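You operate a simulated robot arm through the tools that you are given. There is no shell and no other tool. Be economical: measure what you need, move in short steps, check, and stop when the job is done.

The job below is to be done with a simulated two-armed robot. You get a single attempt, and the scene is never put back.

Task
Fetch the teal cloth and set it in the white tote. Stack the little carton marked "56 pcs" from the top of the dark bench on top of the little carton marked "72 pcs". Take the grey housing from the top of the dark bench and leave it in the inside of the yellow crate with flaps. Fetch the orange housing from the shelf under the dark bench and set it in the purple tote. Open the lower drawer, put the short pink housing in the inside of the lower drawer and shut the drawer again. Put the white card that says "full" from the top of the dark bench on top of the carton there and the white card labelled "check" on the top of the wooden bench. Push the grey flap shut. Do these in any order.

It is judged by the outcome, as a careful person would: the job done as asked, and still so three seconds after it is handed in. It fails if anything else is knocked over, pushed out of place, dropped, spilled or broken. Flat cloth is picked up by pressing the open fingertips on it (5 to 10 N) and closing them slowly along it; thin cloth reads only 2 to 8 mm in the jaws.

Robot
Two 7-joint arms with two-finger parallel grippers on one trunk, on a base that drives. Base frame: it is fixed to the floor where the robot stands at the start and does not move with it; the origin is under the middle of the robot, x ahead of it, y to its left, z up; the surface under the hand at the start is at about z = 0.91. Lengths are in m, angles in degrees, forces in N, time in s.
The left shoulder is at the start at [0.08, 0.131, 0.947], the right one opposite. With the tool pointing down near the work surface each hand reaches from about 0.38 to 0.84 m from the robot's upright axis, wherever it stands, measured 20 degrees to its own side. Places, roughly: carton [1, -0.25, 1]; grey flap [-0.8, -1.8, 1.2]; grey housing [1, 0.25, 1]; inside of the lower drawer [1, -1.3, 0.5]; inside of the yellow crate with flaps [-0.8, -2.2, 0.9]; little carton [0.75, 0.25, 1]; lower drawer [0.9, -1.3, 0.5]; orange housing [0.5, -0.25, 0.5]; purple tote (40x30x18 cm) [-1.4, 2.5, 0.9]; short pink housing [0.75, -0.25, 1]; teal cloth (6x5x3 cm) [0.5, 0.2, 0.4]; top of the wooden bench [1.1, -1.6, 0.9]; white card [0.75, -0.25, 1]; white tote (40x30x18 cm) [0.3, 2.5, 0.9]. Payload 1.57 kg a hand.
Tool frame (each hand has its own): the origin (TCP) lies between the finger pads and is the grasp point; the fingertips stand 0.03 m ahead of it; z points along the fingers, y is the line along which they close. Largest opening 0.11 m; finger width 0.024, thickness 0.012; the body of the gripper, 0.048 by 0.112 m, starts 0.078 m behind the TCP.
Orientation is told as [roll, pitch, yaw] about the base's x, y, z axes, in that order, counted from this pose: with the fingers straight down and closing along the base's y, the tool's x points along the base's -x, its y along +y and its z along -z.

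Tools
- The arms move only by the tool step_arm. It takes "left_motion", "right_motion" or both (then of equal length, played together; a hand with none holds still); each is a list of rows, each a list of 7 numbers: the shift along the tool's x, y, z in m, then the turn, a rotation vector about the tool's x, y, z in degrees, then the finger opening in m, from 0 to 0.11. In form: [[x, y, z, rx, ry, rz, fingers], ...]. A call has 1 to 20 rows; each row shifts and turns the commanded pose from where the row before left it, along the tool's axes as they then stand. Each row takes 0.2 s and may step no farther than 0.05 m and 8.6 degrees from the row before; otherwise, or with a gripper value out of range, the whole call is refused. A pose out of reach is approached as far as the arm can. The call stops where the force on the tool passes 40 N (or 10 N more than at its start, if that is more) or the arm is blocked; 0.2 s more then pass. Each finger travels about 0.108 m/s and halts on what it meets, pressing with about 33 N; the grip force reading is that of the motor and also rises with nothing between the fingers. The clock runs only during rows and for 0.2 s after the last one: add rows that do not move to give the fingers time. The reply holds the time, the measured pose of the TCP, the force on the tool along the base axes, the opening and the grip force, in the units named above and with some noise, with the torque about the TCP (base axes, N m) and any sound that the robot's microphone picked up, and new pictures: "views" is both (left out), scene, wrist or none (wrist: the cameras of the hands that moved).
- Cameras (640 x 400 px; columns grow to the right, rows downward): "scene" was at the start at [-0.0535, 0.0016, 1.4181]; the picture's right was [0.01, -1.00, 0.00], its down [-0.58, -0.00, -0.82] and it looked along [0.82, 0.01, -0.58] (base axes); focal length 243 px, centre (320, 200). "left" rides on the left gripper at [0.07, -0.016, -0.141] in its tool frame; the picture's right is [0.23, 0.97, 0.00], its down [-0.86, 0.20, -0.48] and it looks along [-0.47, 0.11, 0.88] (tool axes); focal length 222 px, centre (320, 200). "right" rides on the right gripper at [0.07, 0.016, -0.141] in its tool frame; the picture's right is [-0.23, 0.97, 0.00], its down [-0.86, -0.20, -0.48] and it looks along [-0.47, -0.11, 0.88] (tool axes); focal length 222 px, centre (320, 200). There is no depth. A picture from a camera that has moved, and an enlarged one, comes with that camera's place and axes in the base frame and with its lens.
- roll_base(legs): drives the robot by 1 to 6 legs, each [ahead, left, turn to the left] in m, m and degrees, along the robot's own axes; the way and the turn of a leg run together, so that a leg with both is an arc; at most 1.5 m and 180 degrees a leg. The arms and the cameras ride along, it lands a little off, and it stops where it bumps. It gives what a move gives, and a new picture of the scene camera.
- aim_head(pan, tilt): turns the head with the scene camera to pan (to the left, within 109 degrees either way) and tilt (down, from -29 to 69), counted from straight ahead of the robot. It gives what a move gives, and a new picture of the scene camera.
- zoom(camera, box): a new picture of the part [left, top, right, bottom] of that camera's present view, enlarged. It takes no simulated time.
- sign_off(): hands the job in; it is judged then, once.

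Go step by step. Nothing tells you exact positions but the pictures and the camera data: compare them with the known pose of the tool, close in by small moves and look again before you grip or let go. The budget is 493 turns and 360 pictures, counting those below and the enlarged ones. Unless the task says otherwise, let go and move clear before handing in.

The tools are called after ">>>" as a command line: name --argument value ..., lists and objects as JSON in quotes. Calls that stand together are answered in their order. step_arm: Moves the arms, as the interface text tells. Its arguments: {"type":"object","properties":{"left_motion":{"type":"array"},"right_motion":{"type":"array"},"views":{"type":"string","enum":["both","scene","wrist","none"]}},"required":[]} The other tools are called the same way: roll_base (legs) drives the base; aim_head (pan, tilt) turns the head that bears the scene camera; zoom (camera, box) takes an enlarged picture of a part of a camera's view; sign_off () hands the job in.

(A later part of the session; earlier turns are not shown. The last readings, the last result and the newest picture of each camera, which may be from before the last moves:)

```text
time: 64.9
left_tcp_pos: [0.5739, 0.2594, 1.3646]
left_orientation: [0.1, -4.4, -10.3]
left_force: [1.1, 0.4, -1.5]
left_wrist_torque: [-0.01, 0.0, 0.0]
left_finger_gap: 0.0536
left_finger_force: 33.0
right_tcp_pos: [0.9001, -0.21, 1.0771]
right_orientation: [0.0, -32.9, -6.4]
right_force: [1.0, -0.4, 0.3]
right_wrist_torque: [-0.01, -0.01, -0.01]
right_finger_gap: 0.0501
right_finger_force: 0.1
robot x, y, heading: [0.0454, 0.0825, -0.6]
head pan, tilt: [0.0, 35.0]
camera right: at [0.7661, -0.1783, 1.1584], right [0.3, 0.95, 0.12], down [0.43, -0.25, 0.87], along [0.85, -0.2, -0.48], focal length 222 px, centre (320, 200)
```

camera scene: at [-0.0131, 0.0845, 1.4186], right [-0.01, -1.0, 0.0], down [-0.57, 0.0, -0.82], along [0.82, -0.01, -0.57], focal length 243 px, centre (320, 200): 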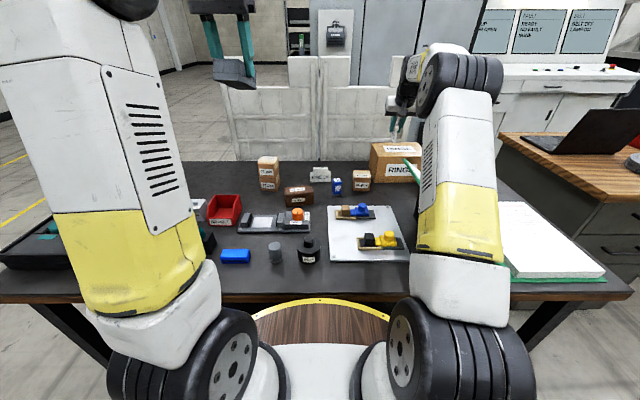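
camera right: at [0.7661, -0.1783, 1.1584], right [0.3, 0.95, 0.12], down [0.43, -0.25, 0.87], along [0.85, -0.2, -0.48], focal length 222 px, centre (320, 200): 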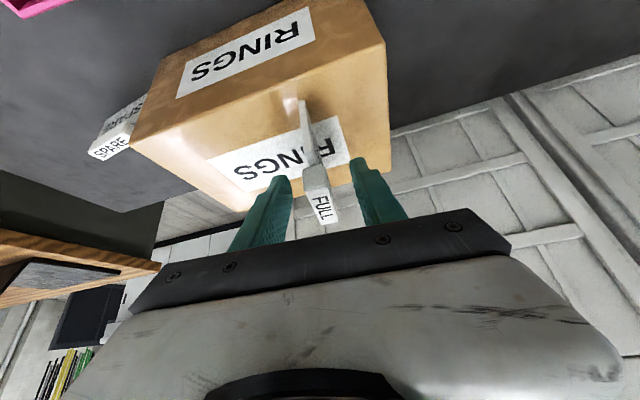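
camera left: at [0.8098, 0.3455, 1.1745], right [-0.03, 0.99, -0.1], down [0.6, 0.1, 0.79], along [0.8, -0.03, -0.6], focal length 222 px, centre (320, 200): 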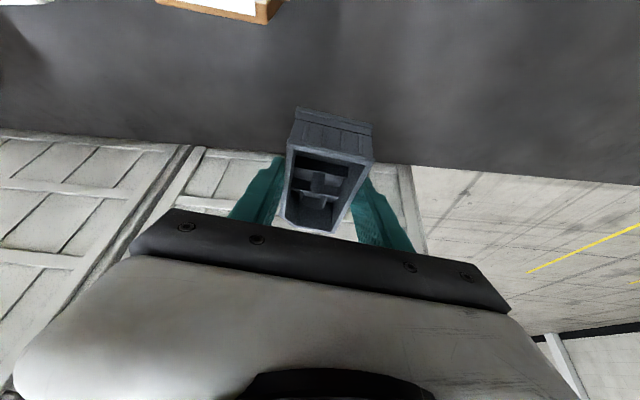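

Standing on its own. I back off along the tool axis.

>>> step_arm --right_motion '[[0, 0, -0.03, 0, 0, 0, 0.05], [0, 0, -0.045, 0, 0, 0, 0.05], [0, 0, -0.045, 0, 0, 0, 0.05], [0, 0, -0.045, 0, 0, 0, 0.05], [0, 0, 0, 0, 0, 0, 0.08]]' --views "both"

>>> zoom --camera "scene" --box '[290, 110, 450, 210]'

```text
time: 66.1
left_tcp_pos: [0.5728, 0.2591, 1.3657]
left_orientation: [0.1, -4.4, -10.4]
left_force: [0.2, 0.2, -2.0]
left_wrist_torque: [0.01, 0.0, 0.01]
left_finger_gap: 0.0534
left_finger_force: 32.8
right_tcp_pos: [0.8112, -0.1997, 1.2175]
right_orientation: [0.0, -32.9, -6.4]
right_force: [-1.0, -0.1, 0.9]
right_wrist_torque: [-0.02, -0.03, -0.02]
right_finger_gap: 0.0799
right_finger_force: 0.1
robot x, y, heading: [0.0412, 0.0835, -0.4]
head pan, tilt: [0.0, 35.0]
camera scene: at [-0.0133, 0.0845, 1.4186], right [-0.01, -1.0, 0.0], down [-0.57, 0.0, -0.82], along [0.82, -0.01, -0.57], focal length 243 px, centre (320, 200)
camera right: at [0.6781, -0.1687, 1.2991], right [0.3, 0.95, 0.12], down [0.43, -0.25, 0.87], along [0.85, -0.21, -0.48], focal length 222 px, centre (320, 200)
```

scene: 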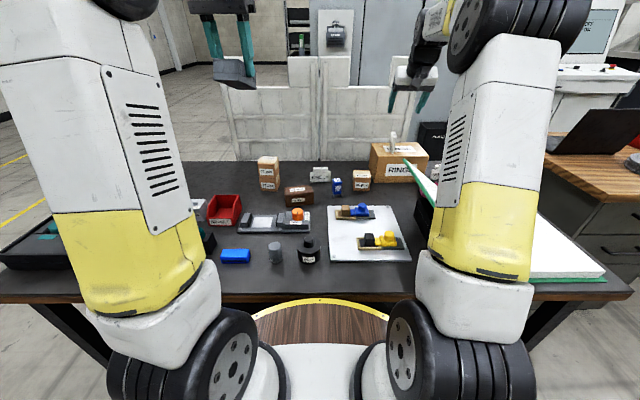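
right: 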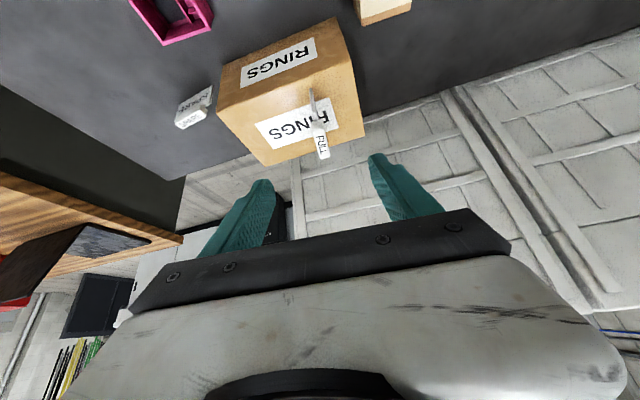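

```text
4.00 times, centred on (370, 160) of scene
camera zoom: at [-0.0133, 0.0845, 1.4186], right [-0.01, -1.0, 0.0], down [-0.57, 0.0, -0.82], along [0.82, -0.01, -0.57], focal length 973 px, centre (120, 360)
```

zoom: 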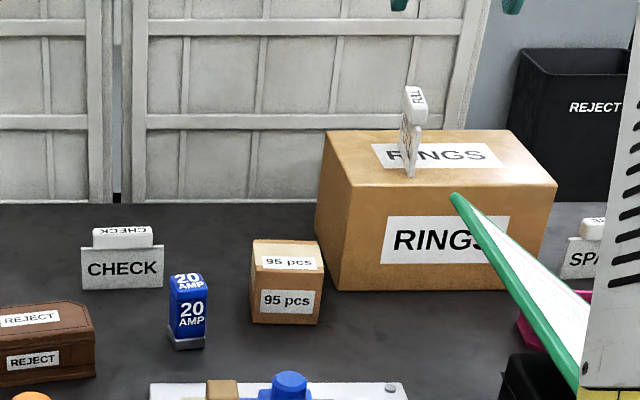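

FULL stands on the carton. Now the CHECK card at about (0.848, 0.073): I align the right hand with yaw 0 and tilt 25°, and hover over it.

>>> step_arm --right_motion '[[0, 0, 0, -3.5, 0, -5.4, 0.11], [0, 0, 0, 0, 8, 0, 0.11], [0.0053, 0.039, 0.0223, 0, 0, 0, 0.11], [0.0053, 0.039, 0.0223, 0, 0, 0, 0.11], [0.0053, 0.039, 0.0223, 0, 0, 0, 0.11], [0.0053, 0.039, 0.0223, 0, 0, 0, 0.11], [0.0053, 0.039, 0.0223, 0, 0, 0, 0.11], [0.0053, 0.039, 0.0223, 0, 0, 0, 0.11], [0.0053, 0.039, 0.0223, 0, 0, 0, 0.11], [0, 0, 0, 0, 0, 0, 0.11]]' --views "wrist"

>>> zoom --camera "right" --box '[240, 50, 400, 150]'

```text
time: 68.3
left_tcp_pos: [0.5741, 0.2601, 1.3658]
left_orientation: [0.0, -4.4, -10.3]
left_force: [-0.1, -0.7, -1.2]
left_wrist_torque: [-0.01, -0.01, -0.02]
left_finger_gap: 0.0534
left_finger_force: 33.1
right_tcp_pos: [0.8428, 0.0726, 1.0562]
right_orientation: [0.0, -24.9, 0.0]
right_force: [-0.5, -0.4, 0.1]
right_wrist_torque: [-0.01, -0.04, -0.01]
right_finger_gap: 0.1101
right_finger_force: 0.0
robot x, y, heading: [0.0411, 0.0823, -0.6]
head pan, tilt: [0.0, 35.0]
camera right: at [0.7193, 0.0882, 1.1559], right [0.21, 0.97, 0.1], down [0.57, -0.2, 0.79], along [0.79, -0.11, -0.6], focal length 222 px, centre (320, 200)
```

right: 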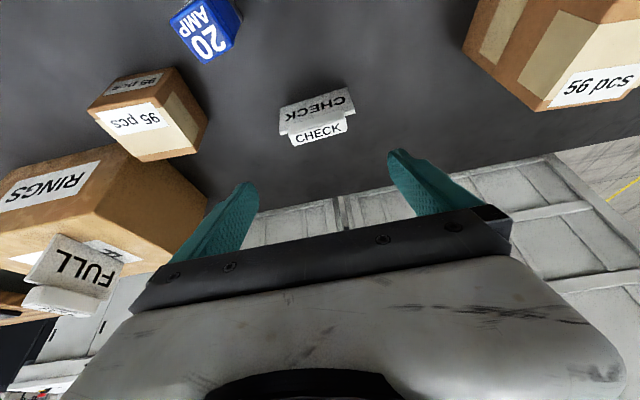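

```text
4.00 times, centred on (320, 100) of right
camera zoom: at [0.7193, 0.0882, 1.1559], right [0.21, 0.97, 0.1], down [0.57, -0.2, 0.79], along [0.79, -0.11, -0.6], focal length 888 px, centre (320, 600)
```

zoom: 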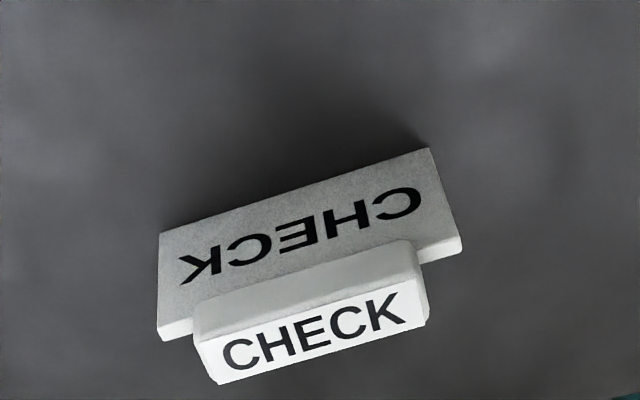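

>>> step_arm --right_motion '[[0.0135, 0.004, 0.0291, 0, 0, 0, 0.11], [0.0135, 0, 0.0291, 0, 0, 0, 0.11], [0, 0, 0, 0, 0, 0, 0.09], [0, 0, 0, 0, 0, 0, 0.09]]' --views "wrist"

>>> zoom --camera "right" --box '[220, 110, 420, 235]'

>>> zoom --camera "scene" --box '[280, 130, 360, 180]'

```text
time: 69.3
left_tcp_pos: [0.5743, 0.2602, 1.3659]
left_orientation: [0.0, -4.4, -10.3]
left_force: [-1.2, 0.5, -1.1]
left_wrist_torque: [0.0, 0.02, 0.0]
left_finger_gap: 0.0536
left_finger_force: 33.0
right_tcp_pos: [0.842, 0.0738, 0.9941]
right_orientation: [0.1, -25.0, -0.1]
right_force: [0.4, -0.8, -0.4]
right_wrist_torque: [-0.01, 0.01, 0.01]
right_finger_gap: 0.0899
right_finger_force: 0.1
robot x, y, heading: [0.0405, 0.0821, -0.7]
head pan, tilt: [0.0, 35.0]
camera right: at [0.7186, 0.0919, 1.0931], right [0.21, 0.97, 0.1], down [0.57, -0.2, 0.79], along [0.79, -0.11, -0.6], focal length 222 px, centre (320, 200)
```

right: 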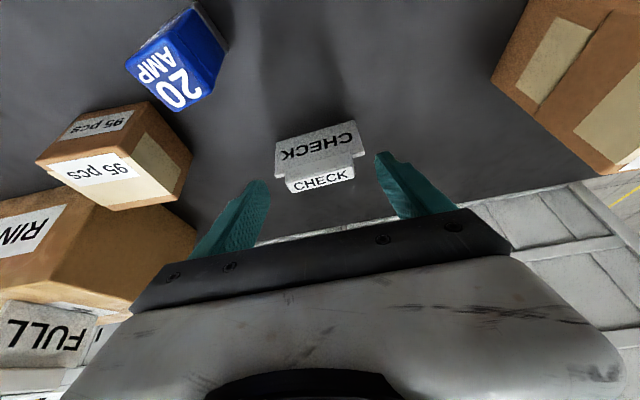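

```text
3.20 times, centred on (320, 172) of right
camera zoom: at [0.7186, 0.0919, 1.0931], right [0.21, 0.97, 0.1], down [0.57, -0.2, 0.79], along [0.79, -0.11, -0.6], focal length 711 px, centre (320, 288)
```

zoom: 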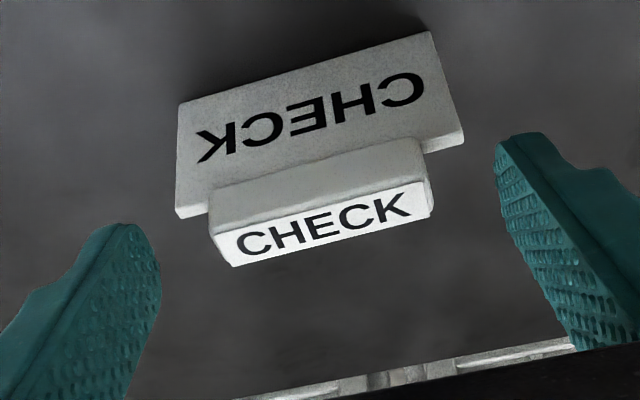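

```text
8.00 times, centred on (320, 155) of scene
camera zoom: at [-0.0132, 0.0846, 1.4186], right [-0.01, -1.0, 0.0], down [-0.57, 0.0, -0.82], along [0.82, -0.01, -0.57], focal length 1946 px, centre (320, 560)
```

zoom: 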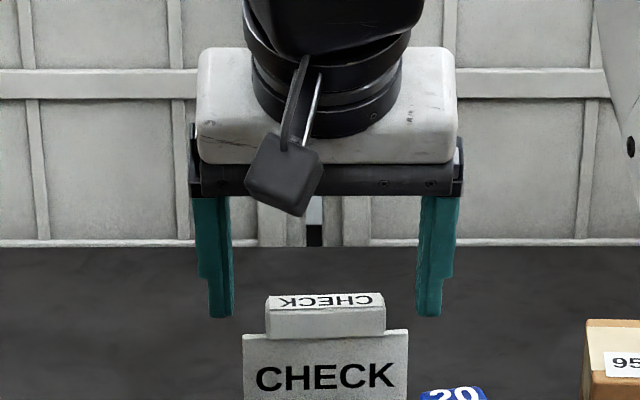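

>>> step_arm --right_motion '[[0.0003, 0.001, 0.0053, 0, 0, 0, 0.09], [0, 0, 0, 0, 0, 0, 0.07], [0, 0, 0, 0, 0, 0, 0.055], [0, 0, 0, 0, 0, 0, 0.045], [0, 0, 0, 0, 0, 0, 0.045]]' --views "wrist"

>>> zoom --camera "scene" --box '[280, 130, 360, 180]'

```text
time: 70.5
left_tcp_pos: [0.5732, 0.2597, 1.3662]
left_orientation: [-0.1, -4.3, -10.3]
left_force: [-0.7, 0.0, -0.9]
left_wrist_torque: [-0.01, 0.0, 0.02]
left_finger_gap: 0.0533
left_finger_force: 33.1
right_tcp_pos: [0.8447, 0.076, 0.989]
right_orientation: [0.0, -24.9, -0.1]
right_force: [-0.1, -0.8, 0.6]
right_wrist_torque: [-0.02, -0.02, 0.07]
right_finger_gap: 0.0593
right_finger_force: 32.9
robot x, y, heading: [0.0413, 0.0858, -0.1]
head pan, tilt: [0.0, 35.0]
camera right: at [0.7207, 0.0928, 1.0885], right [0.21, 0.97, 0.1], down [0.57, -0.2, 0.79], along [0.79, -0.11, -0.6], focal length 222 px, centre (320, 200)
```

right: 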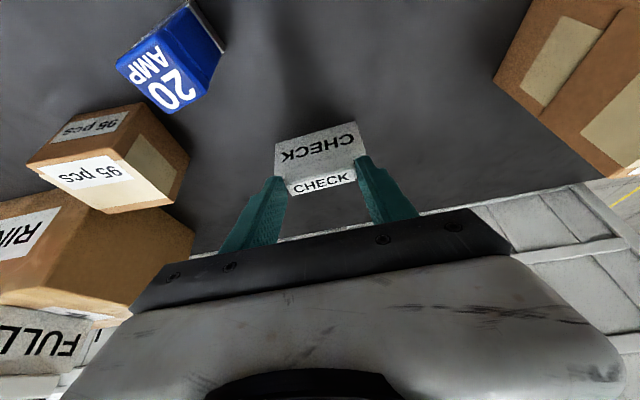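

```text
8.00 times, centred on (320, 155) of scene
camera zoom: at [-0.0132, 0.0846, 1.4186], right [-0.01, -1.0, 0.0], down [-0.57, 0.0, -0.82], along [0.82, -0.01, -0.57], focal length 1946 px, centre (320, 560)
```

zoom: 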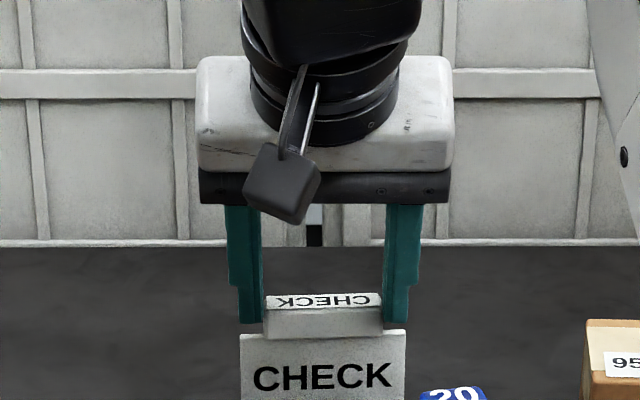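

Gripped at .059 m on the handle ends. I lift slowly and check.

>>> step_arm --right_motion '[[-0.0042, 0, -0.009, 0, 0, 0, 0.045], [-0.0085, 0, -0.018, 0, 0, 0, 0.045], [-0.0127, 0, -0.027, 0, 0, 0, 0.045], [-0.0127, 0, -0.027, 0, 0, 0, 0.045], [0, 0, -0.04, 0, 0, 0, 0.045], [0, 0, -0.04, 0, 0, 0, 0.045], [0, 0, 0, 0, 0, 0, 0.045]]' --views "both"

```text
time: 72.1
left_tcp_pos: [0.5733, 0.2594, 1.366]
left_orientation: [0.0, -4.5, -10.4]
left_force: [0.2, -0.2, -1.4]
left_wrist_torque: [0.02, -0.01, -0.02]
left_finger_gap: 0.0536
left_finger_force: 33.0
right_tcp_pos: [0.81, 0.078, 1.1508]
right_orientation: [0.0, -24.9, 0.0]
right_force: [0.0, -1.5, -0.1]
right_wrist_torque: [0.03, 0.02, 0.01]
right_finger_gap: 0.0591
right_finger_force: 33.1
robot x, y, heading: [0.0412, 0.0861, -0.4]
head pan, tilt: [0.0, 35.0]
camera scene: at [-0.0133, 0.0846, 1.4186], right [-0.01, -1.0, 0.0], down [-0.57, 0.0, -0.82], along [0.82, -0.01, -0.57], focal length 243 px, centre (320, 200)
camera right: at [0.6873, 0.0944, 1.2509], right [0.21, 0.97, 0.1], down [0.57, -0.2, 0.79], along [0.79, -0.11, -0.6], focal length 222 px, centre (320, 200)
```

scene: 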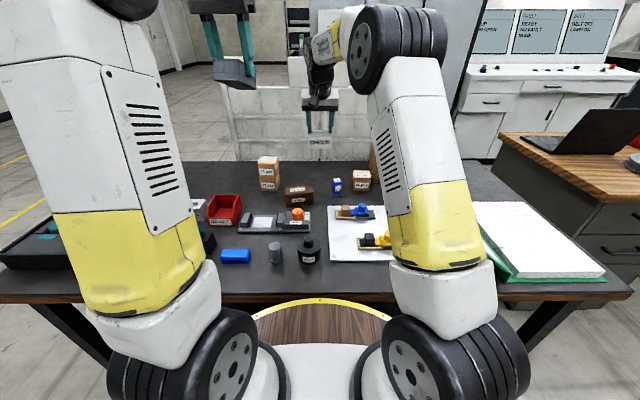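
right: 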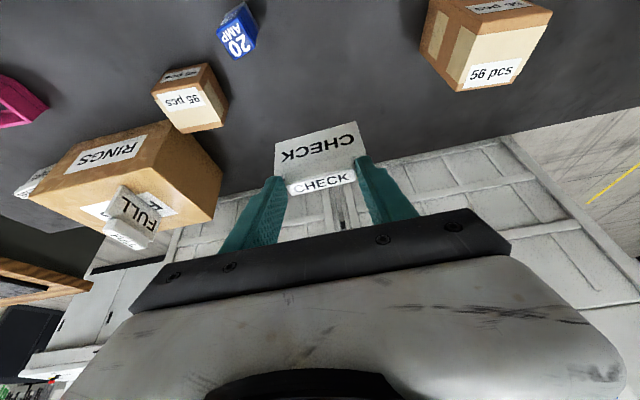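

Held well. I retract the right hand, back away from the bench and go right towards the wooden bench to place CHECK first.

>>> step_arm --right_motion '[[0.0255, -0.0175, -0.031, 0, 0, 0, 0.045], [0.0255, -0.0175, -0.031, 0, 0, 0, 0.045], [0.0255, -0.0175, -0.031, 0, 0, 0, 0.045], [0.0255, -0.0175, -0.031, 0, 0, 0, 0.045], [0.0255, -0.0175, -0.031, 0, 0, 0, 0.045], [0.0255, -0.0175, -0.031, 0, 0, 0, 0.045], [0.0255, -0.0175, -0.031, 0, 0, 0, 0.045], [0.0255, -0.0175, -0.031, 0, 0, 0, 0.045], [0, 0, 0, 0, 0, 0, 0.045]]' --views "none"

>>> roll_base --legs '[[-0.4, 0, 0], [0, -1.35, 0]]'

```text
time: 74.1
left_tcp_pos: [0.5728, 0.2592, 1.3661]
left_orientation: [0.0, -4.5, -10.2]
left_force: [-0.3, -0.3, -1.9]
left_wrist_torque: [0.01, -0.03, -0.02]
left_finger_gap: 0.053
left_finger_force: 33.2
right_tcp_pos: [0.5225, -0.0634, 1.2885]
right_orientation: [0.0, -24.9, 0.0]
right_force: [0.1, -0.3, -0.5]
right_wrist_torque: [0.01, 0.01, -0.02]
right_finger_gap: 0.0588
right_finger_force: 32.9
robot x, y, heading: [0.0372, 0.0842, -0.3]
head pan, tilt: [0.0, 35.0]
```

```text
time: 83.0
left_tcp_pos: [0.1564, -1.0987, 1.3666]
left_orientation: [0.0, -4.5, -11.0]
left_force: [0.6, 0.9, 0.3]
left_wrist_torque: [-0.01, 0.04, 0.0]
left_finger_gap: 0.0535
left_finger_force: 32.8
right_tcp_pos: [0.1023, -1.4225, 1.2895]
right_orientation: [0.0, -24.9, -0.7]
right_force: [-0.7, -0.1, -0.8]
right_wrist_torque: [-0.02, 0.02, -0.02]
right_finger_gap: 0.0585
right_finger_force: 33.4
robot x, y, heading: [-0.378, -1.2685, -1.3]
head pan, tilt: [0.0, 35.0]
camera scene: at [-0.4328, -1.2664, 1.4186], right [-0.02, -1.0, 0.0], down [-0.57, 0.01, -0.82], along [0.82, -0.02, -0.57], focal length 243 px, centre (320, 200)
```

scene: 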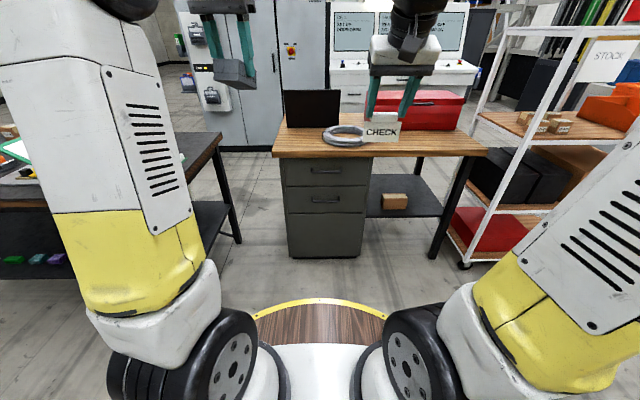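

>>> roll_base --legs '[[0, -0.28, 1.3], [0.45, 0, 0]]'

>>> zoom --camera "scene" --box '[220, 90, 480, 250]'

```text
time: 87.3
left_tcp_pos: [0.5968, -1.3622, 1.3665]
left_orientation: [0.0, -4.3, -9.5]
left_force: [0.0, 0.7, -0.7]
left_wrist_torque: [-0.02, -0.02, 0.0]
left_finger_gap: 0.0533
left_finger_force: 33.0
right_tcp_pos: [0.5517, -1.6857, 1.2886]
right_orientation: [0.0, -24.9, 0.8]
right_force: [-0.8, -0.3, -1.1]
right_wrist_torque: [0.02, 0.01, 0.01]
right_finger_gap: 0.0586
right_finger_force: 32.8
robot x, y, heading: [0.0646, -1.5483, 0.4]
head pan, tilt: [0.0, 35.0]
camera scene: at [0.0133, -1.5457, 1.4186], right [0.01, -1.0, 0.0], down [-0.57, 0.0, -0.82], along [0.82, 0.01, -0.57], focal length 243 px, centre (320, 200)
```

scene: 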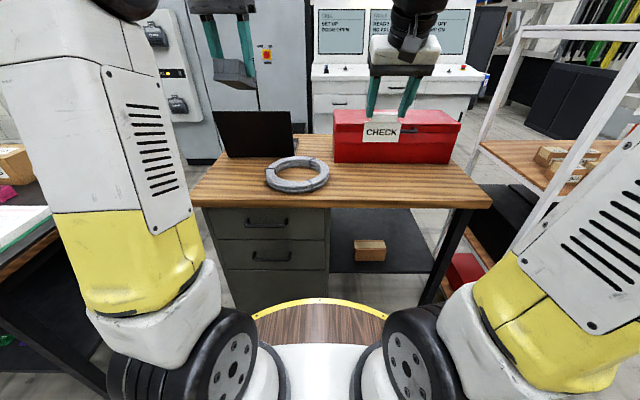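

```text
2.46 times, centred on (350, 170) of scene
camera zoom: at [0.0133, -1.5457, 1.4186], right [0.01, -1.0, 0.0], down [-0.57, 0.0, -0.82], along [0.82, 0.01, -0.57], focal length 599 px, centre (246, 274)
```

zoom: 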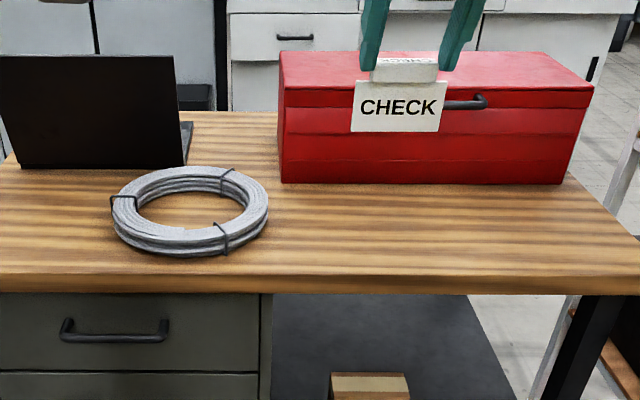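

>>> step_arm --right_motion '[[-0.0215, -0.0131, 0.0363, 0, 0, 0, 0.045], [-0.0215, -0.0131, 0.0363, 0, 0, 0, 0.045], [-0.0215, -0.0131, 0.0363, 0, 0, 0, 0.045], [-0.0215, -0.0131, 0.0363, 0, 0, 0, 0.045], [-0.0215, -0.0131, 0.0363, 0, 0, 0, 0.045], [-0.0215, -0.0131, 0.0363, 0, 0, 0, 0.045], [-0.0215, -0.0131, 0.0363, 0, 0, 0, 0.045], [-0.0215, -0.0131, 0.0363, 0, 0, 0, 0.045], [0, 0, 0, 0, 0, 0, 0.045]]' --views "both"

>>> zoom --camera "scene" --box '[300, 100, 500, 225]'

```text
time: 89.3
left_tcp_pos: [0.5976, -1.3625, 1.3661]
left_orientation: [0.0, -4.3, -9.6]
left_force: [-0.4, -0.4, -0.9]
left_wrist_torque: [0.02, -0.01, 0.02]
left_finger_gap: 0.0535
left_finger_force: 32.8
right_tcp_pos: [0.8311, -1.7857, 1.098]
right_orientation: [0.0, -25.0, 0.7]
right_force: [-0.2, 0.2, -0.7]
right_wrist_torque: [-0.02, -0.01, 0.03]
right_finger_gap: 0.0587
right_finger_force: 33.3
robot x, y, heading: [0.0687, -1.5457, 0.6]
head pan, tilt: [0.0, 35.0]
camera scene: at [0.0136, -1.5458, 1.4186], right [0.01, -1.0, 0.0], down [-0.57, 0.0, -0.82], along [0.82, 0.01, -0.57], focal length 243 px, centre (320, 200)
camera right: at [0.7069, -1.7705, 1.1973], right [0.19, 0.98, 0.1], down [0.58, -0.19, 0.79], along [0.79, -0.1, -0.6], focal length 222 px, centre (320, 200)
```

scene: 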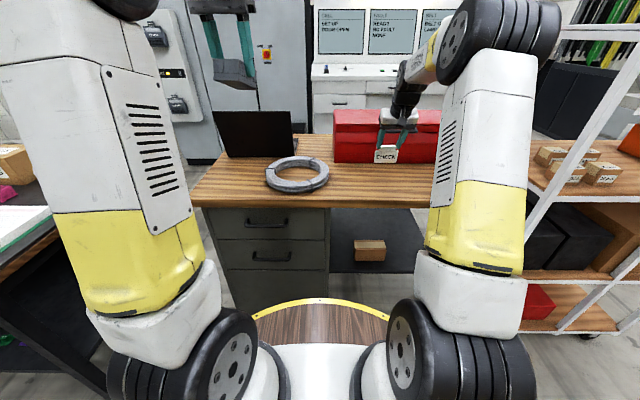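
right: 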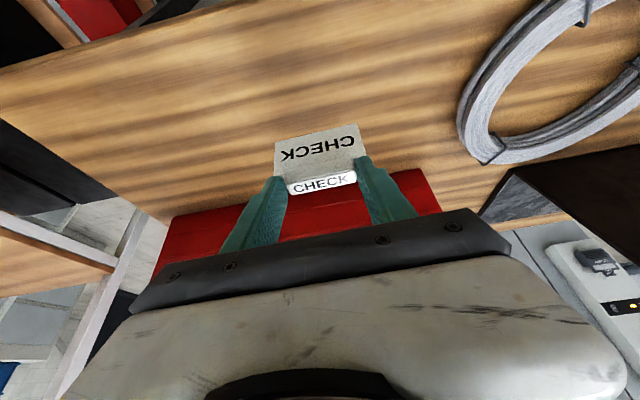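

```text
3.20 times, centred on (400, 162) of scene
camera zoom: at [0.0136, -1.5458, 1.4186], right [0.01, -1.0, 0.0], down [-0.57, 0.0, -0.82], along [0.82, 0.01, -0.57], focal length 779 px, centre (64, 320)
```

zoom: 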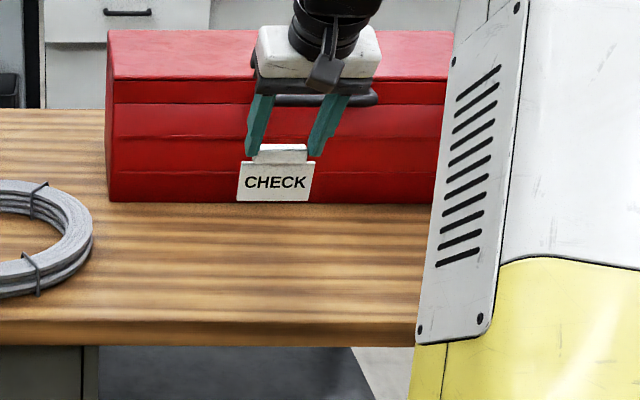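

>>> step_arm --right_motion '[[0.0127, 0, 0.0272, 0, 0, 0, 0.045], [0.0127, 0, 0.0272, 0, 0, 0, 0.045], [0.0106, 0, 0.0226, 0, 0, 0, 0.045], [0, 0, 0, 0, 0, 0, 0.045]]' --views "wrist"

>>> zoom --camera "scene" --box '[320, 130, 480, 230]'

```text
time: 90.3
left_tcp_pos: [0.5975, -1.3628, 1.3665]
left_orientation: [0.0, -4.3, -9.5]
left_force: [0.9, -0.2, -1.3]
left_wrist_torque: [-0.04, 0.0, -0.01]
left_finger_gap: 0.0535
left_finger_force: 32.9
right_tcp_pos: [0.8315, -1.787, 1.0109]
right_orientation: [0.0, -25.0, 0.8]
right_force: [1.3, -0.8, -0.8]
right_wrist_torque: [0.01, -0.01, -0.02]
right_finger_gap: 0.0587
right_finger_force: 33.2
robot x, y, heading: [0.0674, -1.5463, 0.1]
head pan, tilt: [0.0, 35.0]
camera right: at [0.7083, -1.7719, 1.1115], right [0.19, 0.98, 0.1], down [0.58, -0.19, 0.79], along [0.79, -0.1, -0.6], focal length 222 px, centre (320, 200)
```

right: 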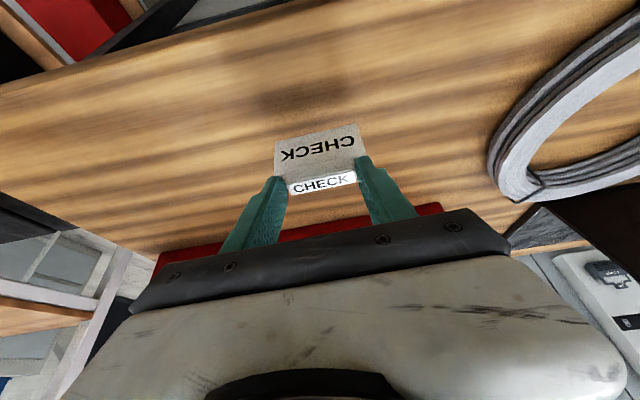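

```text
4.00 times, centred on (400, 180) of scene
camera zoom: at [0.0135, -1.5457, 1.4186], right [0.01, -1.0, 0.0], down [-0.57, 0.0, -0.82], along [0.82, 0.01, -0.57], focal length 973 px, centre (0, 280)
```

zoom: 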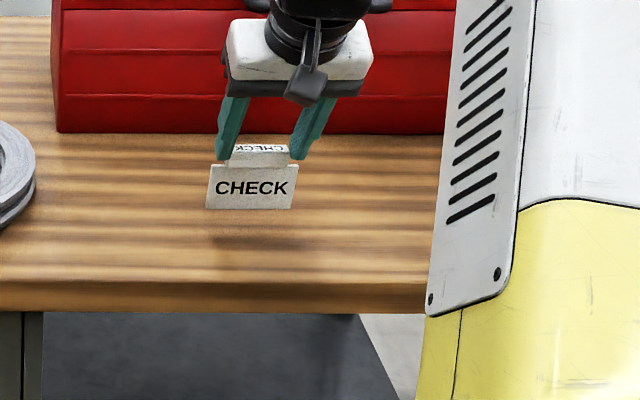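

>>> step_arm --right_motion '[[0.0063, 0, 0.0136, 0, 0, 0, 0.045], [0.0042, 0, 0.0091, 0, 0, 0, 0.045]]' --views "none"

>>> zoom --camera "scene" --box '[320, 130, 480, 230]'

```text
time: 90.9
left_tcp_pos: [0.5978, -1.3621, 1.3647]
left_orientation: [0.0, -4.5, -9.6]
left_force: [-0.1, -1.2, -0.9]
left_wrist_torque: [0.01, 0.0, 0.02]
left_finger_gap: 0.0535
left_finger_force: 32.9
right_tcp_pos: [0.8322, -1.786, 0.9882]
right_orientation: [-0.1, -25.0, 0.9]
right_force: [-1.3, 0.6, 2.6]
right_wrist_torque: [-0.12, 0.01, -0.03]
right_finger_gap: 0.0585
right_finger_force: 32.9
robot x, y, heading: [0.066, -1.547, 0.3]
head pan, tilt: [0.0, 35.0]
```

```text
4.00 times, centred on (400, 180) of scene
camera zoom: at [0.0133, -1.5457, 1.4186], right [0.01, -1.0, 0.0], down [-0.57, 0.0, -0.82], along [0.82, 0.01, -0.57], focal length 973 px, centre (0, 280)
```

zoom: 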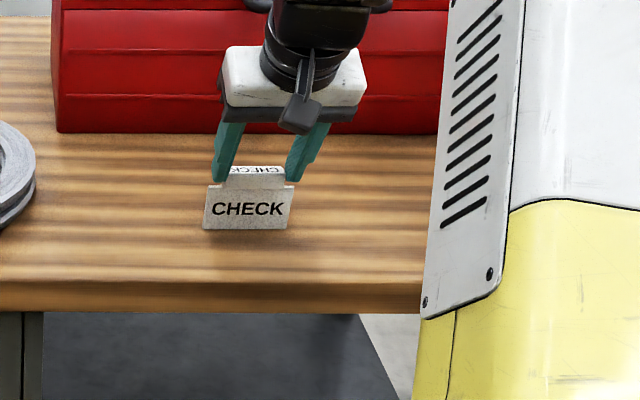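

>>> step_arm --right_motion '[[0.0006, 0, 0.0014, 0, 0, 0, 0.045], [0.0004, 0, 0.0009, 0, 0, 0, 0.045]]' --views "none"

```text
time: 91.5
left_tcp_pos: [0.5967, -1.3622, 1.3654]
left_orientation: [0.0, -4.4, -9.5]
left_force: [-0.3, -0.1, -1.1]
left_wrist_torque: [0.03, 0.01, 0.03]
left_finger_gap: 0.0533
left_finger_force: 32.9
right_tcp_pos: [0.8323, -1.7858, 0.987]
right_orientation: [0.0, -25.3, 0.9]
right_force: [-1.4, 1.5, 15.0]
right_wrist_torque: [-0.24, -0.11, 0.05]
right_finger_gap: 0.0586
right_finger_force: 33.5
robot x, y, heading: [0.0655, -1.5506, 0.4]
head pan, tilt: [0.0, 35.0]
```

>>> step_arm --right_motion '[[-0.0003, 0, -0.0006, 0, 0, 0, 0.045], [0, 0, 0, 0, 0, 0, 0.058], [0, 0, 0, 0, 0, 0, 0.062], [0, 0, 0, 0, 0, 0, 0.07], [0, 0, 0, 0, 0, 0, 0.085], [0, 0, 0, 0, 0, 0, 0.085]]' --views "wrist"

>>> zoom --camera "scene" --box '[320, 130, 480, 230]'

```text
time: 92.9
left_tcp_pos: [0.5986, -1.3622, 1.3658]
left_orientation: [0.0, -4.5, -9.5]
left_force: [-0.2, -0.4, -1.3]
left_wrist_torque: [-0.04, -0.03, 0.02]
left_finger_gap: 0.0535
left_finger_force: 33.0
right_tcp_pos: [0.8313, -1.7859, 0.9852]
right_orientation: [0.0, -24.8, 0.8]
right_force: [-0.5, -0.4, 0.7]
right_wrist_torque: [-0.01, 0.02, 0.03]
right_finger_gap: 0.0847
right_finger_force: 0.0
robot x, y, heading: [0.0669, -1.5445, 0.4]
head pan, tilt: [0.0, 35.0]
camera right: at [0.7076, -1.7713, 1.0858], right [0.19, 0.98, 0.1], down [0.58, -0.19, 0.79], along [0.79, -0.1, -0.6], focal length 222 px, centre (320, 200)
```

right: 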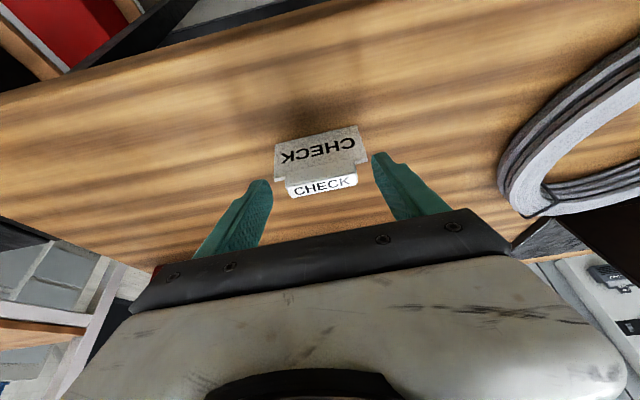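

```text
4.00 times, centred on (400, 180) of scene
camera zoom: at [0.0135, -1.5457, 1.4186], right [0.01, -1.0, 0.0], down [-0.57, 0.0, -0.82], along [0.82, 0.01, -0.57], focal length 973 px, centre (0, 280)
```

zoom: 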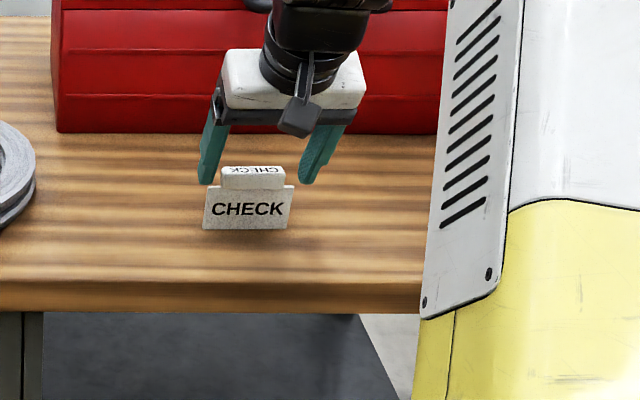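

>>> step_arm --right_motion '[[-0.0085, 0, -0.0181, 0, 0, 0, 0.085], [-0.0127, 0, -0.0272, 0, 0, 0, 0.085], [0, 0, -0.04, 0, 0, 0, 0.085], [0.02, 0, -0.04, 0, 0, 0, 0.085], [0.02, 0, -0.04, 0, 0, 0, 0.085], [0.03, 0.01, -0.035, 0, 0, 0, 0.085], [0.03, 0.02, -0.02, 0, 0, 0, 0.085], [0.03, 0.02, -0.02, 0, 0, 0, 0.085], [0.03, 0.02, -0.02, 0, 0, 0, 0.085]]' --views "none"

>>> roll_base --legs '[[-0.45, 0, 0]]'

>>> zoom --camera "scene" --box '[200, 110, 440, 260]'

```text
time: 94.9
left_tcp_pos: [0.5978, -1.3631, 1.3657]
left_orientation: [0.0, -4.4, -9.4]
left_force: [0.4, -0.9, -1.8]
left_wrist_torque: [0.0, 0.03, -0.03]
left_finger_gap: 0.0535
left_finger_force: 32.7
right_tcp_pos: [0.5939, -1.7223, 1.1619]
right_orientation: [0.0, -24.9, 1.0]
right_force: [-0.2, 0.1, 1.0]
right_wrist_torque: [0.0, 0.03, 0.01]
right_finger_gap: 0.085
right_finger_force: 0.1
robot x, y, heading: [0.0655, -1.5461, 0.5]
head pan, tilt: [0.0, 35.0]
```

```text
time: 97.6
left_tcp_pos: [0.153, -1.3669, 1.3654]
left_orientation: [0.1, -4.5, -9.7]
left_force: [-0.8, 0.1, -1.2]
left_wrist_torque: [-0.02, -0.03, -0.02]
left_finger_gap: 0.0532
left_finger_force: 32.7
right_tcp_pos: [0.1481, -1.726, 1.1623]
right_orientation: [0.0, -24.9, 0.6]
right_force: [-0.9, 0.7, -0.1]
right_wrist_torque: [0.03, 0.0, 0.0]
right_finger_gap: 0.0849
right_finger_force: 0.0
robot x, y, heading: [-0.3786, -1.5504, 0.0]
head pan, tilt: [0.0, 35.0]
camera scene: at [-0.4322, -1.5475, 1.4186], right [0.0, -1.0, 0.0], down [-0.57, 0.0, -0.82], along [0.82, 0.0, -0.57], focal length 243 px, centre (320, 200)
```

scene: 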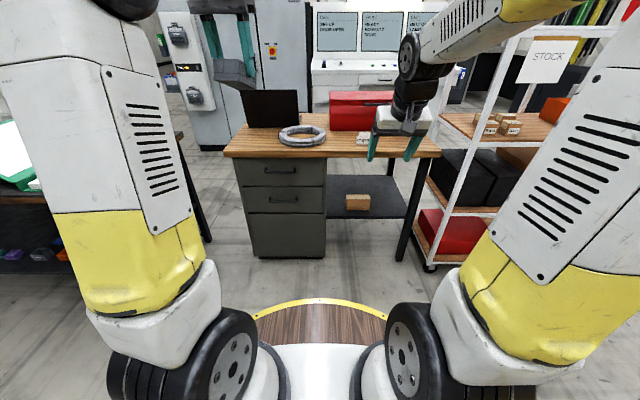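

```text
2.67 times, centred on (320, 185) of scene
camera zoom: at [-0.4322, -1.5475, 1.4186], right [0.0, -1.0, 0.0], down [-0.57, 0.0, -0.82], along [0.82, 0.0, -0.57], focal length 649 px, centre (320, 240)
```

zoom: 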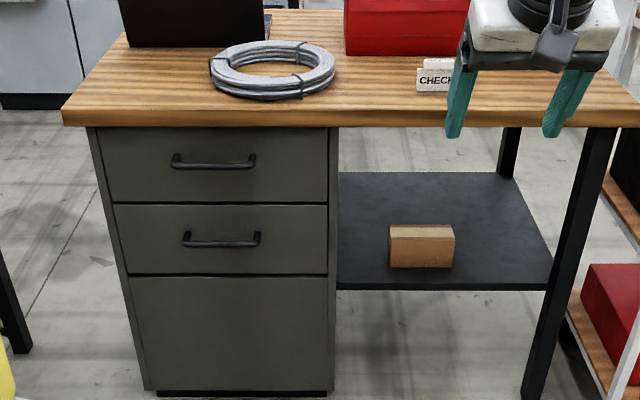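

CHECK stands on the wooden bench. Now the crate: I look to the right and behind.

>>> aim_head --pan -109 --tilt 30

```text
time: 99.5
left_tcp_pos: [0.153, -1.3674, 1.3651]
left_orientation: [0.0, -4.5, -9.8]
left_force: [0.0, 0.1, -1.5]
left_wrist_torque: [-0.01, -0.01, 0.0]
left_finger_gap: 0.0533
left_finger_force: 33.4
right_tcp_pos: [0.1484, -1.7257, 1.1622]
right_orientation: [0.0, -25.0, 0.6]
right_force: [0.0, -0.5, 0.6]
right_wrist_torque: [0.01, -0.04, 0.01]
right_finger_gap: 0.0848
right_finger_force: 0.0
robot x, y, heading: [-0.3801, -1.5518, -0.1]
head pan, tilt: [-108.9, 30.0]
camera scene: at [-0.5494, -1.6333, 1.4264], right [-0.95, 0.32, 0.0], down [0.16, 0.47, -0.87], along [-0.28, -0.82, -0.5], focal length 243 px, centre (320, 200)
```

scene: 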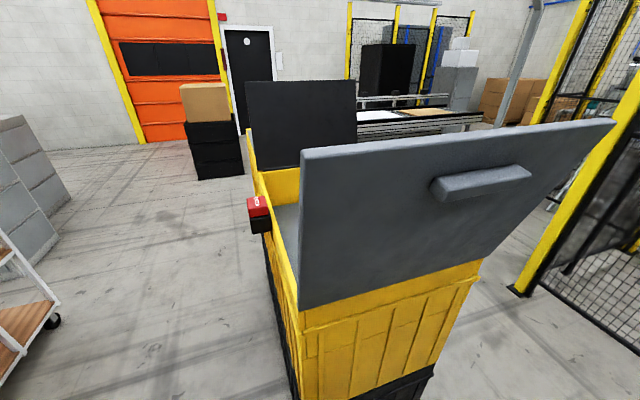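

The crate's grey flap stands up at its near side, hinge around y=-1.93. I drive round to the crate's +x side and face it.

>>> roll_base --legs '[[0.43, 0, 0], [0, -0.7, 0], [0, 0, 180]]'

>>> aim_head --pan 0 --tilt 35

```text
time: 112.8
left_tcp_pos: [-0.476, -2.4295, 1.3646]
left_orientation: [0.0, -4.4, 170.6]
left_force: [0.0, 0.9, -1.6]
left_wrist_torque: [0.02, -0.03, 0.01]
left_finger_gap: 0.0534
left_finger_force: 33.1
right_tcp_pos: [-0.4759, -2.0692, 1.1625]
right_orientation: [0.0, -24.8, -178.9]
right_force: [0.3, 0.8, -0.5]
right_wrist_torque: [0.02, 0.0, -0.01]
right_finger_gap: 0.085
right_finger_force: 0.1
robot x, y, heading: [0.0531, -2.2398, -179.4]
head pan, tilt: [-108.9, 30.0]
camera scene: at [0.2205, -2.155, 1.4264], right [0.95, -0.31, 0.0], down [-0.16, -0.47, -0.87], along [0.27, 0.82, -0.5], focal length 243 px, centre (320, 200)
```

scene: 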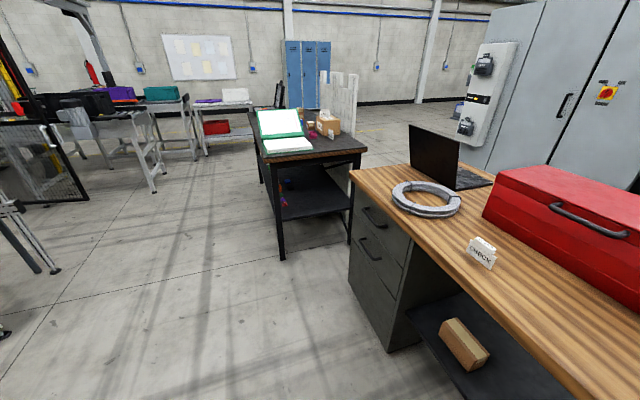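

```text
time: 114.7
left_tcp_pos: [-0.4759, -2.4298, 1.3663]
left_orientation: [0.0, -4.4, 170.6]
left_force: [0.0, 0.3, -1.4]
left_wrist_torque: [-0.01, -0.05, 0.0]
left_finger_gap: 0.0532
left_finger_force: 33.6
right_tcp_pos: [-0.4736, -2.0693, 1.1608]
right_orientation: [0.0, -25.0, -178.9]
right_force: [0.5, 0.7, 0.5]
right_wrist_torque: [-0.01, -0.01, 0.02]
right_finger_gap: 0.0851
right_finger_force: 0.1
robot x, y, heading: [0.0574, -2.2478, -179.3]
head pan, tilt: [0.0, 35.0]
camera scene: at [0.1041, -2.2418, 1.4186], right [-0.01, 1.0, 0.0], down [0.57, 0.01, -0.82], along [-0.82, -0.01, -0.57], focal length 243 px, centre (320, 200)
```

scene: 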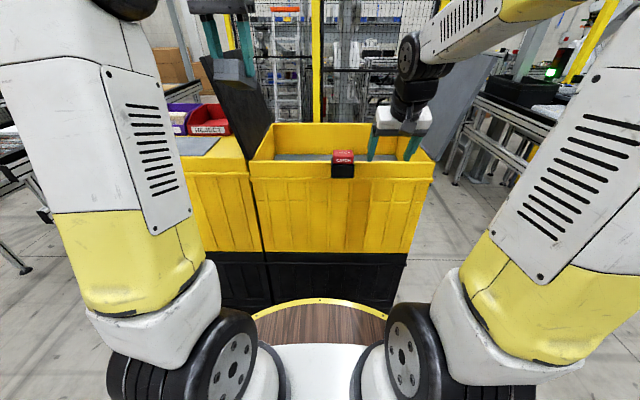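

>>> zoom --camera "scene" --box '[210, 90, 510, 280]'

```text
2.11 times, centred on (360, 185) of scene
camera zoom: at [0.1041, -2.2418, 1.4186], right [-0.01, 1.0, 0.0], down [0.57, 0.01, -0.82], along [-0.82, -0.01, -0.57], focal length 512 px, centre (236, 232)
```

zoom: 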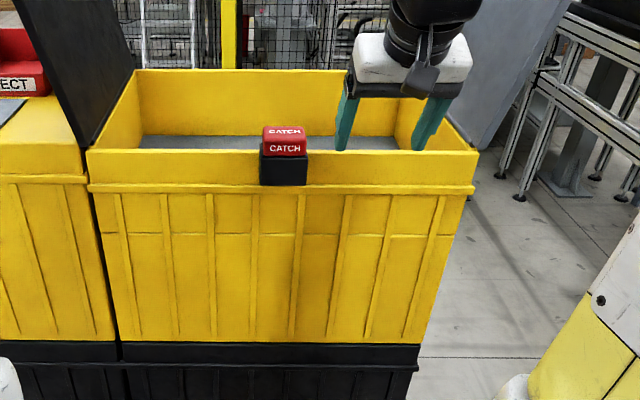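

Interior floor at z≈0.93, rim z≈1.075. I raise the right hand and creep forward.

>>> step_arm --right_motion '[[0.03, 0, -0.03, 0, 0, 0, 0.085], [0.03, 0, -0.03, 0, 0, 0, 0.085], [0.01, 0, -0.045, 0, 0, 0, 0.085], [0.01, 0, -0.045, 0, 0, 0, 0.085]]' --left_motion '[[0, 0, 0, 0, -7, 0, 0.025], [0, 0, 0, 0, -7, 0, 0.025], [0, 0, 0, 0, -6.6, 0, 0.025], [0, 0, 0, 0, 0, 0, 0.025]]' --views "none"

>>> roll_base --legs '[[0.25, 0, -0.5]]'

```text
time: 115.7
left_tcp_pos: [-0.4771, -2.4289, 1.3655]
left_orientation: [0.0, -25.0, 170.7]
left_force: [0.1, -0.1, -0.7]
left_wrist_torque: [0.0, -0.08, -0.01]
left_finger_gap: 0.0533
left_finger_force: 33.1
right_tcp_pos: [-0.3382, -2.068, 1.2642]
right_orientation: [0.0, -24.9, -179.0]
right_force: [0.0, 0.7, 0.1]
right_wrist_torque: [0.0, -0.03, 0.02]
right_finger_gap: 0.085
right_finger_force: 0.1
robot x, y, heading: [0.0505, -2.2408, -179.5]
head pan, tilt: [0.0, 35.0]
```

```text
time: 117.5
left_tcp_pos: [-0.7302, -2.4268, 1.3639]
left_orientation: [0.0, -25.1, 170.3]
left_force: [0.0, -0.6, -0.9]
left_wrist_torque: [0.0, -0.06, 0.01]
left_finger_gap: 0.0529
left_finger_force: 32.9
right_tcp_pos: [-0.588, -2.066, 1.2644]
right_orientation: [0.0, -24.9, -179.3]
right_force: [-0.2, -0.1, -0.1]
right_wrist_torque: [0.01, -0.02, -0.03]
right_finger_gap: 0.085
right_finger_force: 0.0
robot x, y, heading: [-0.1972, -2.2459, -179.8]
head pan, tilt: [0.0, 35.0]
camera scene: at [-0.1475, -2.2441, 1.4186], right [0.0, 1.0, 0.0], down [0.57, 0.0, -0.82], along [-0.82, 0.0, -0.57], focal length 243 px, centre (320, 200)
```

scene: 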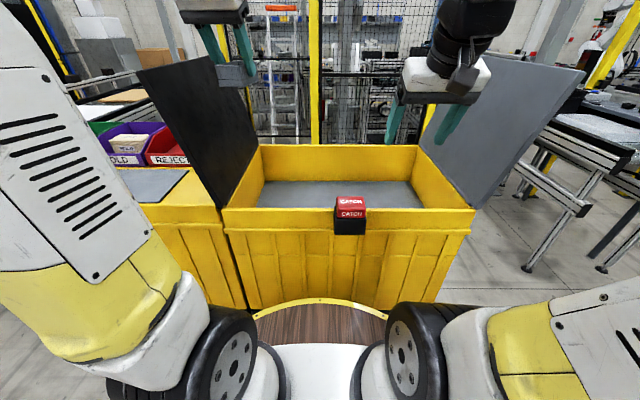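

>>> step_arm --left_motion '[[-0.0039, -0.0226, 0.0349, 0, 0, 0, 0.025], [-0.0039, -0.0226, 0.0349, 0, 0, 0, 0.025], [-0.0039, -0.0226, 0.0349, 0, 0, 0, 0.025], [-0.0039, -0.0226, 0.0349, 0, 0, 0, 0.025], [-0.0039, -0.0226, 0.0349, 0, 0, 0, 0.025], [-0.0039, -0.0226, 0.0349, 0, 0, 0, 0.025], [-0.0039, -0.0226, 0.0349, 0, 0, 0, 0.025], [0, 0, 0, 0, 0, 0, 0.025]]' --views "both"

```text
time: 119.3
left_tcp_pos: [-0.8295, -2.2505, 1.1516]
left_orientation: [0.0, -25.0, 170.3]
left_force: [0.5, -0.3, -1.4]
left_wrist_torque: [0.0, -0.03, -0.01]
left_finger_gap: 0.0532
left_finger_force: 33.2
right_tcp_pos: [-0.589, -2.0668, 1.2657]
right_orientation: [0.1, -24.9, -179.4]
right_force: [1.4, 0.2, -0.7]
right_wrist_torque: [0.03, 0.0, 0.0]
right_finger_gap: 0.0851
right_finger_force: 0.0
robot x, y, heading: [-0.1989, -2.2435, -179.8]
head pan, tilt: [0.0, 35.0]
camera scene: at [-0.1477, -2.244, 1.4186], right [0.0, 1.0, 0.0], down [0.57, 0.0, -0.82], along [-0.82, 0.0, -0.57], focal length 243 px, centre (320, 200)
camera left: at [-0.7056, -2.2551, 1.2507], right [0.04, -0.99, -0.1], down [-0.6, -0.1, 0.8], along [-0.8, 0.03, -0.6], focal length 222 px, centre (320, 200)
```

scene: 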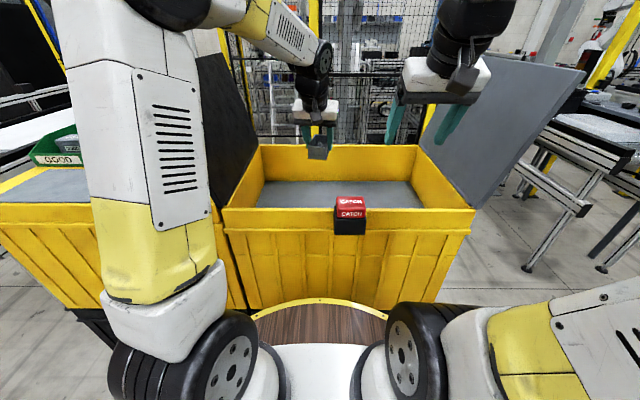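
left: 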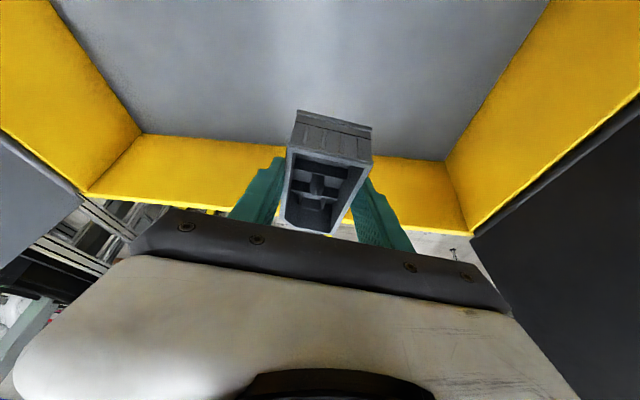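

>>> step_arm --left_motion '[[0.012, 0, 0.0257, 0, 0, 0, 0.025], [0.012, 0, 0.0257, 0, 0, 0, 0.025], [0.012, 0, 0.0257, 0, 0, 0, 0.025], [0.012, 0, 0.0257, 0, 0, 0, 0.025], [0.012, 0, 0.0257, 0, 0, 0, 0.025], [0.008, 0, 0.0165, 0, 0, 0, 0.025], [0, 0, 0, 0, 0, 0, 0.025]]' --views "wrist"

```text
time: 120.9
left_tcp_pos: [-0.8288, -2.2524, 0.9935]
left_orientation: [-0.1, -24.8, 170.4]
left_force: [-0.4, -1.1, -0.8]
left_wrist_torque: [0.0, -0.01, -0.03]
left_finger_gap: 0.0534
left_finger_force: 33.4
right_tcp_pos: [-0.5893, -2.066, 1.2643]
right_orientation: [0.0, -25.0, -179.3]
right_force: [-0.5, 0.2, -0.6]
right_wrist_torque: [0.02, 0.01, 0.0]
right_finger_gap: 0.0853
right_finger_force: 0.1
robot x, y, heading: [-0.1954, -2.2455, -180.1]
head pan, tilt: [0.0, 35.0]
camera left: at [-0.7055, -2.2559, 1.0931], right [0.04, -0.99, -0.1], down [-0.6, -0.1, 0.79], along [-0.8, 0.03, -0.6], focal length 222 px, centre (320, 200)
```

left: 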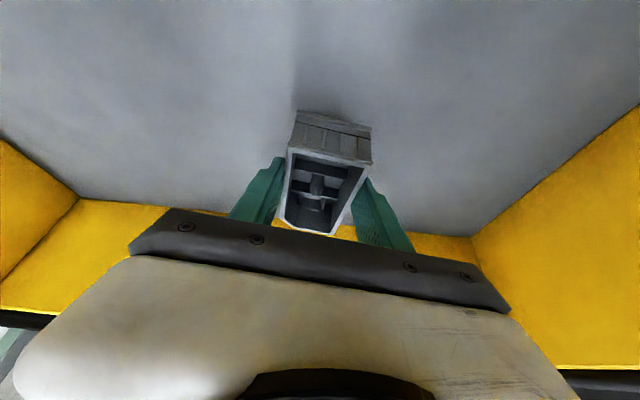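

Nearly down; I continue in small steps until contact.

>>> step_arm --left_motion '[[0.0042, 0, 0.0091, 0, 0, 0, 0.025], [0.0042, 0, 0.0091, 0, 0, 0, 0.025], [0, 0, 0, 0, 0, 0, 0.025]]' --views "none"

>>> step_arm --left_motion '[[0.0021, 0, 0.0045, 0, 0, 0, 0.025], [0.0021, 0, 0.0045, 0, 0, 0, 0.025]]' --views "none"

```text
time: 121.7
left_tcp_pos: [-0.8299, -2.2508, 0.9746]
left_orientation: [-0.1, -25.0, 170.3]
left_force: [0.8, -0.5, -1.8]
left_wrist_torque: [-0.02, 0.01, -0.01]
left_finger_gap: 0.0534
left_finger_force: 32.6
right_tcp_pos: [-0.5894, -2.0663, 1.2638]
right_orientation: [0.1, -24.9, -179.4]
right_force: [-0.2, -0.2, 0.8]
right_wrist_torque: [-0.02, -0.02, 0.05]
right_finger_gap: 0.0848
right_finger_force: 0.1
robot x, y, heading: [-0.2001, -2.2402, -179.3]
head pan, tilt: [0.0, 35.0]
```

```text
time: 122.3
left_tcp_pos: [-0.8296, -2.2501, 0.9675]
left_orientation: [-0.1, -25.5, 170.3]
left_force: [4.9, -1.9, 28.2]
left_wrist_torque: [-0.06, 0.13, 0.01]
left_finger_gap: 0.054
left_finger_force: 32.7
right_tcp_pos: [-0.5877, -2.0658, 1.2646]
right_orientation: [0.0, -24.9, -179.3]
right_force: [-0.3, -0.8, -1.5]
right_wrist_torque: [0.01, -0.01, -0.01]
right_finger_gap: 0.085
right_finger_force: 0.0
robot x, y, heading: [-0.1964, -2.2465, -179.8]
head pan, tilt: [0.0, 35.0]
```

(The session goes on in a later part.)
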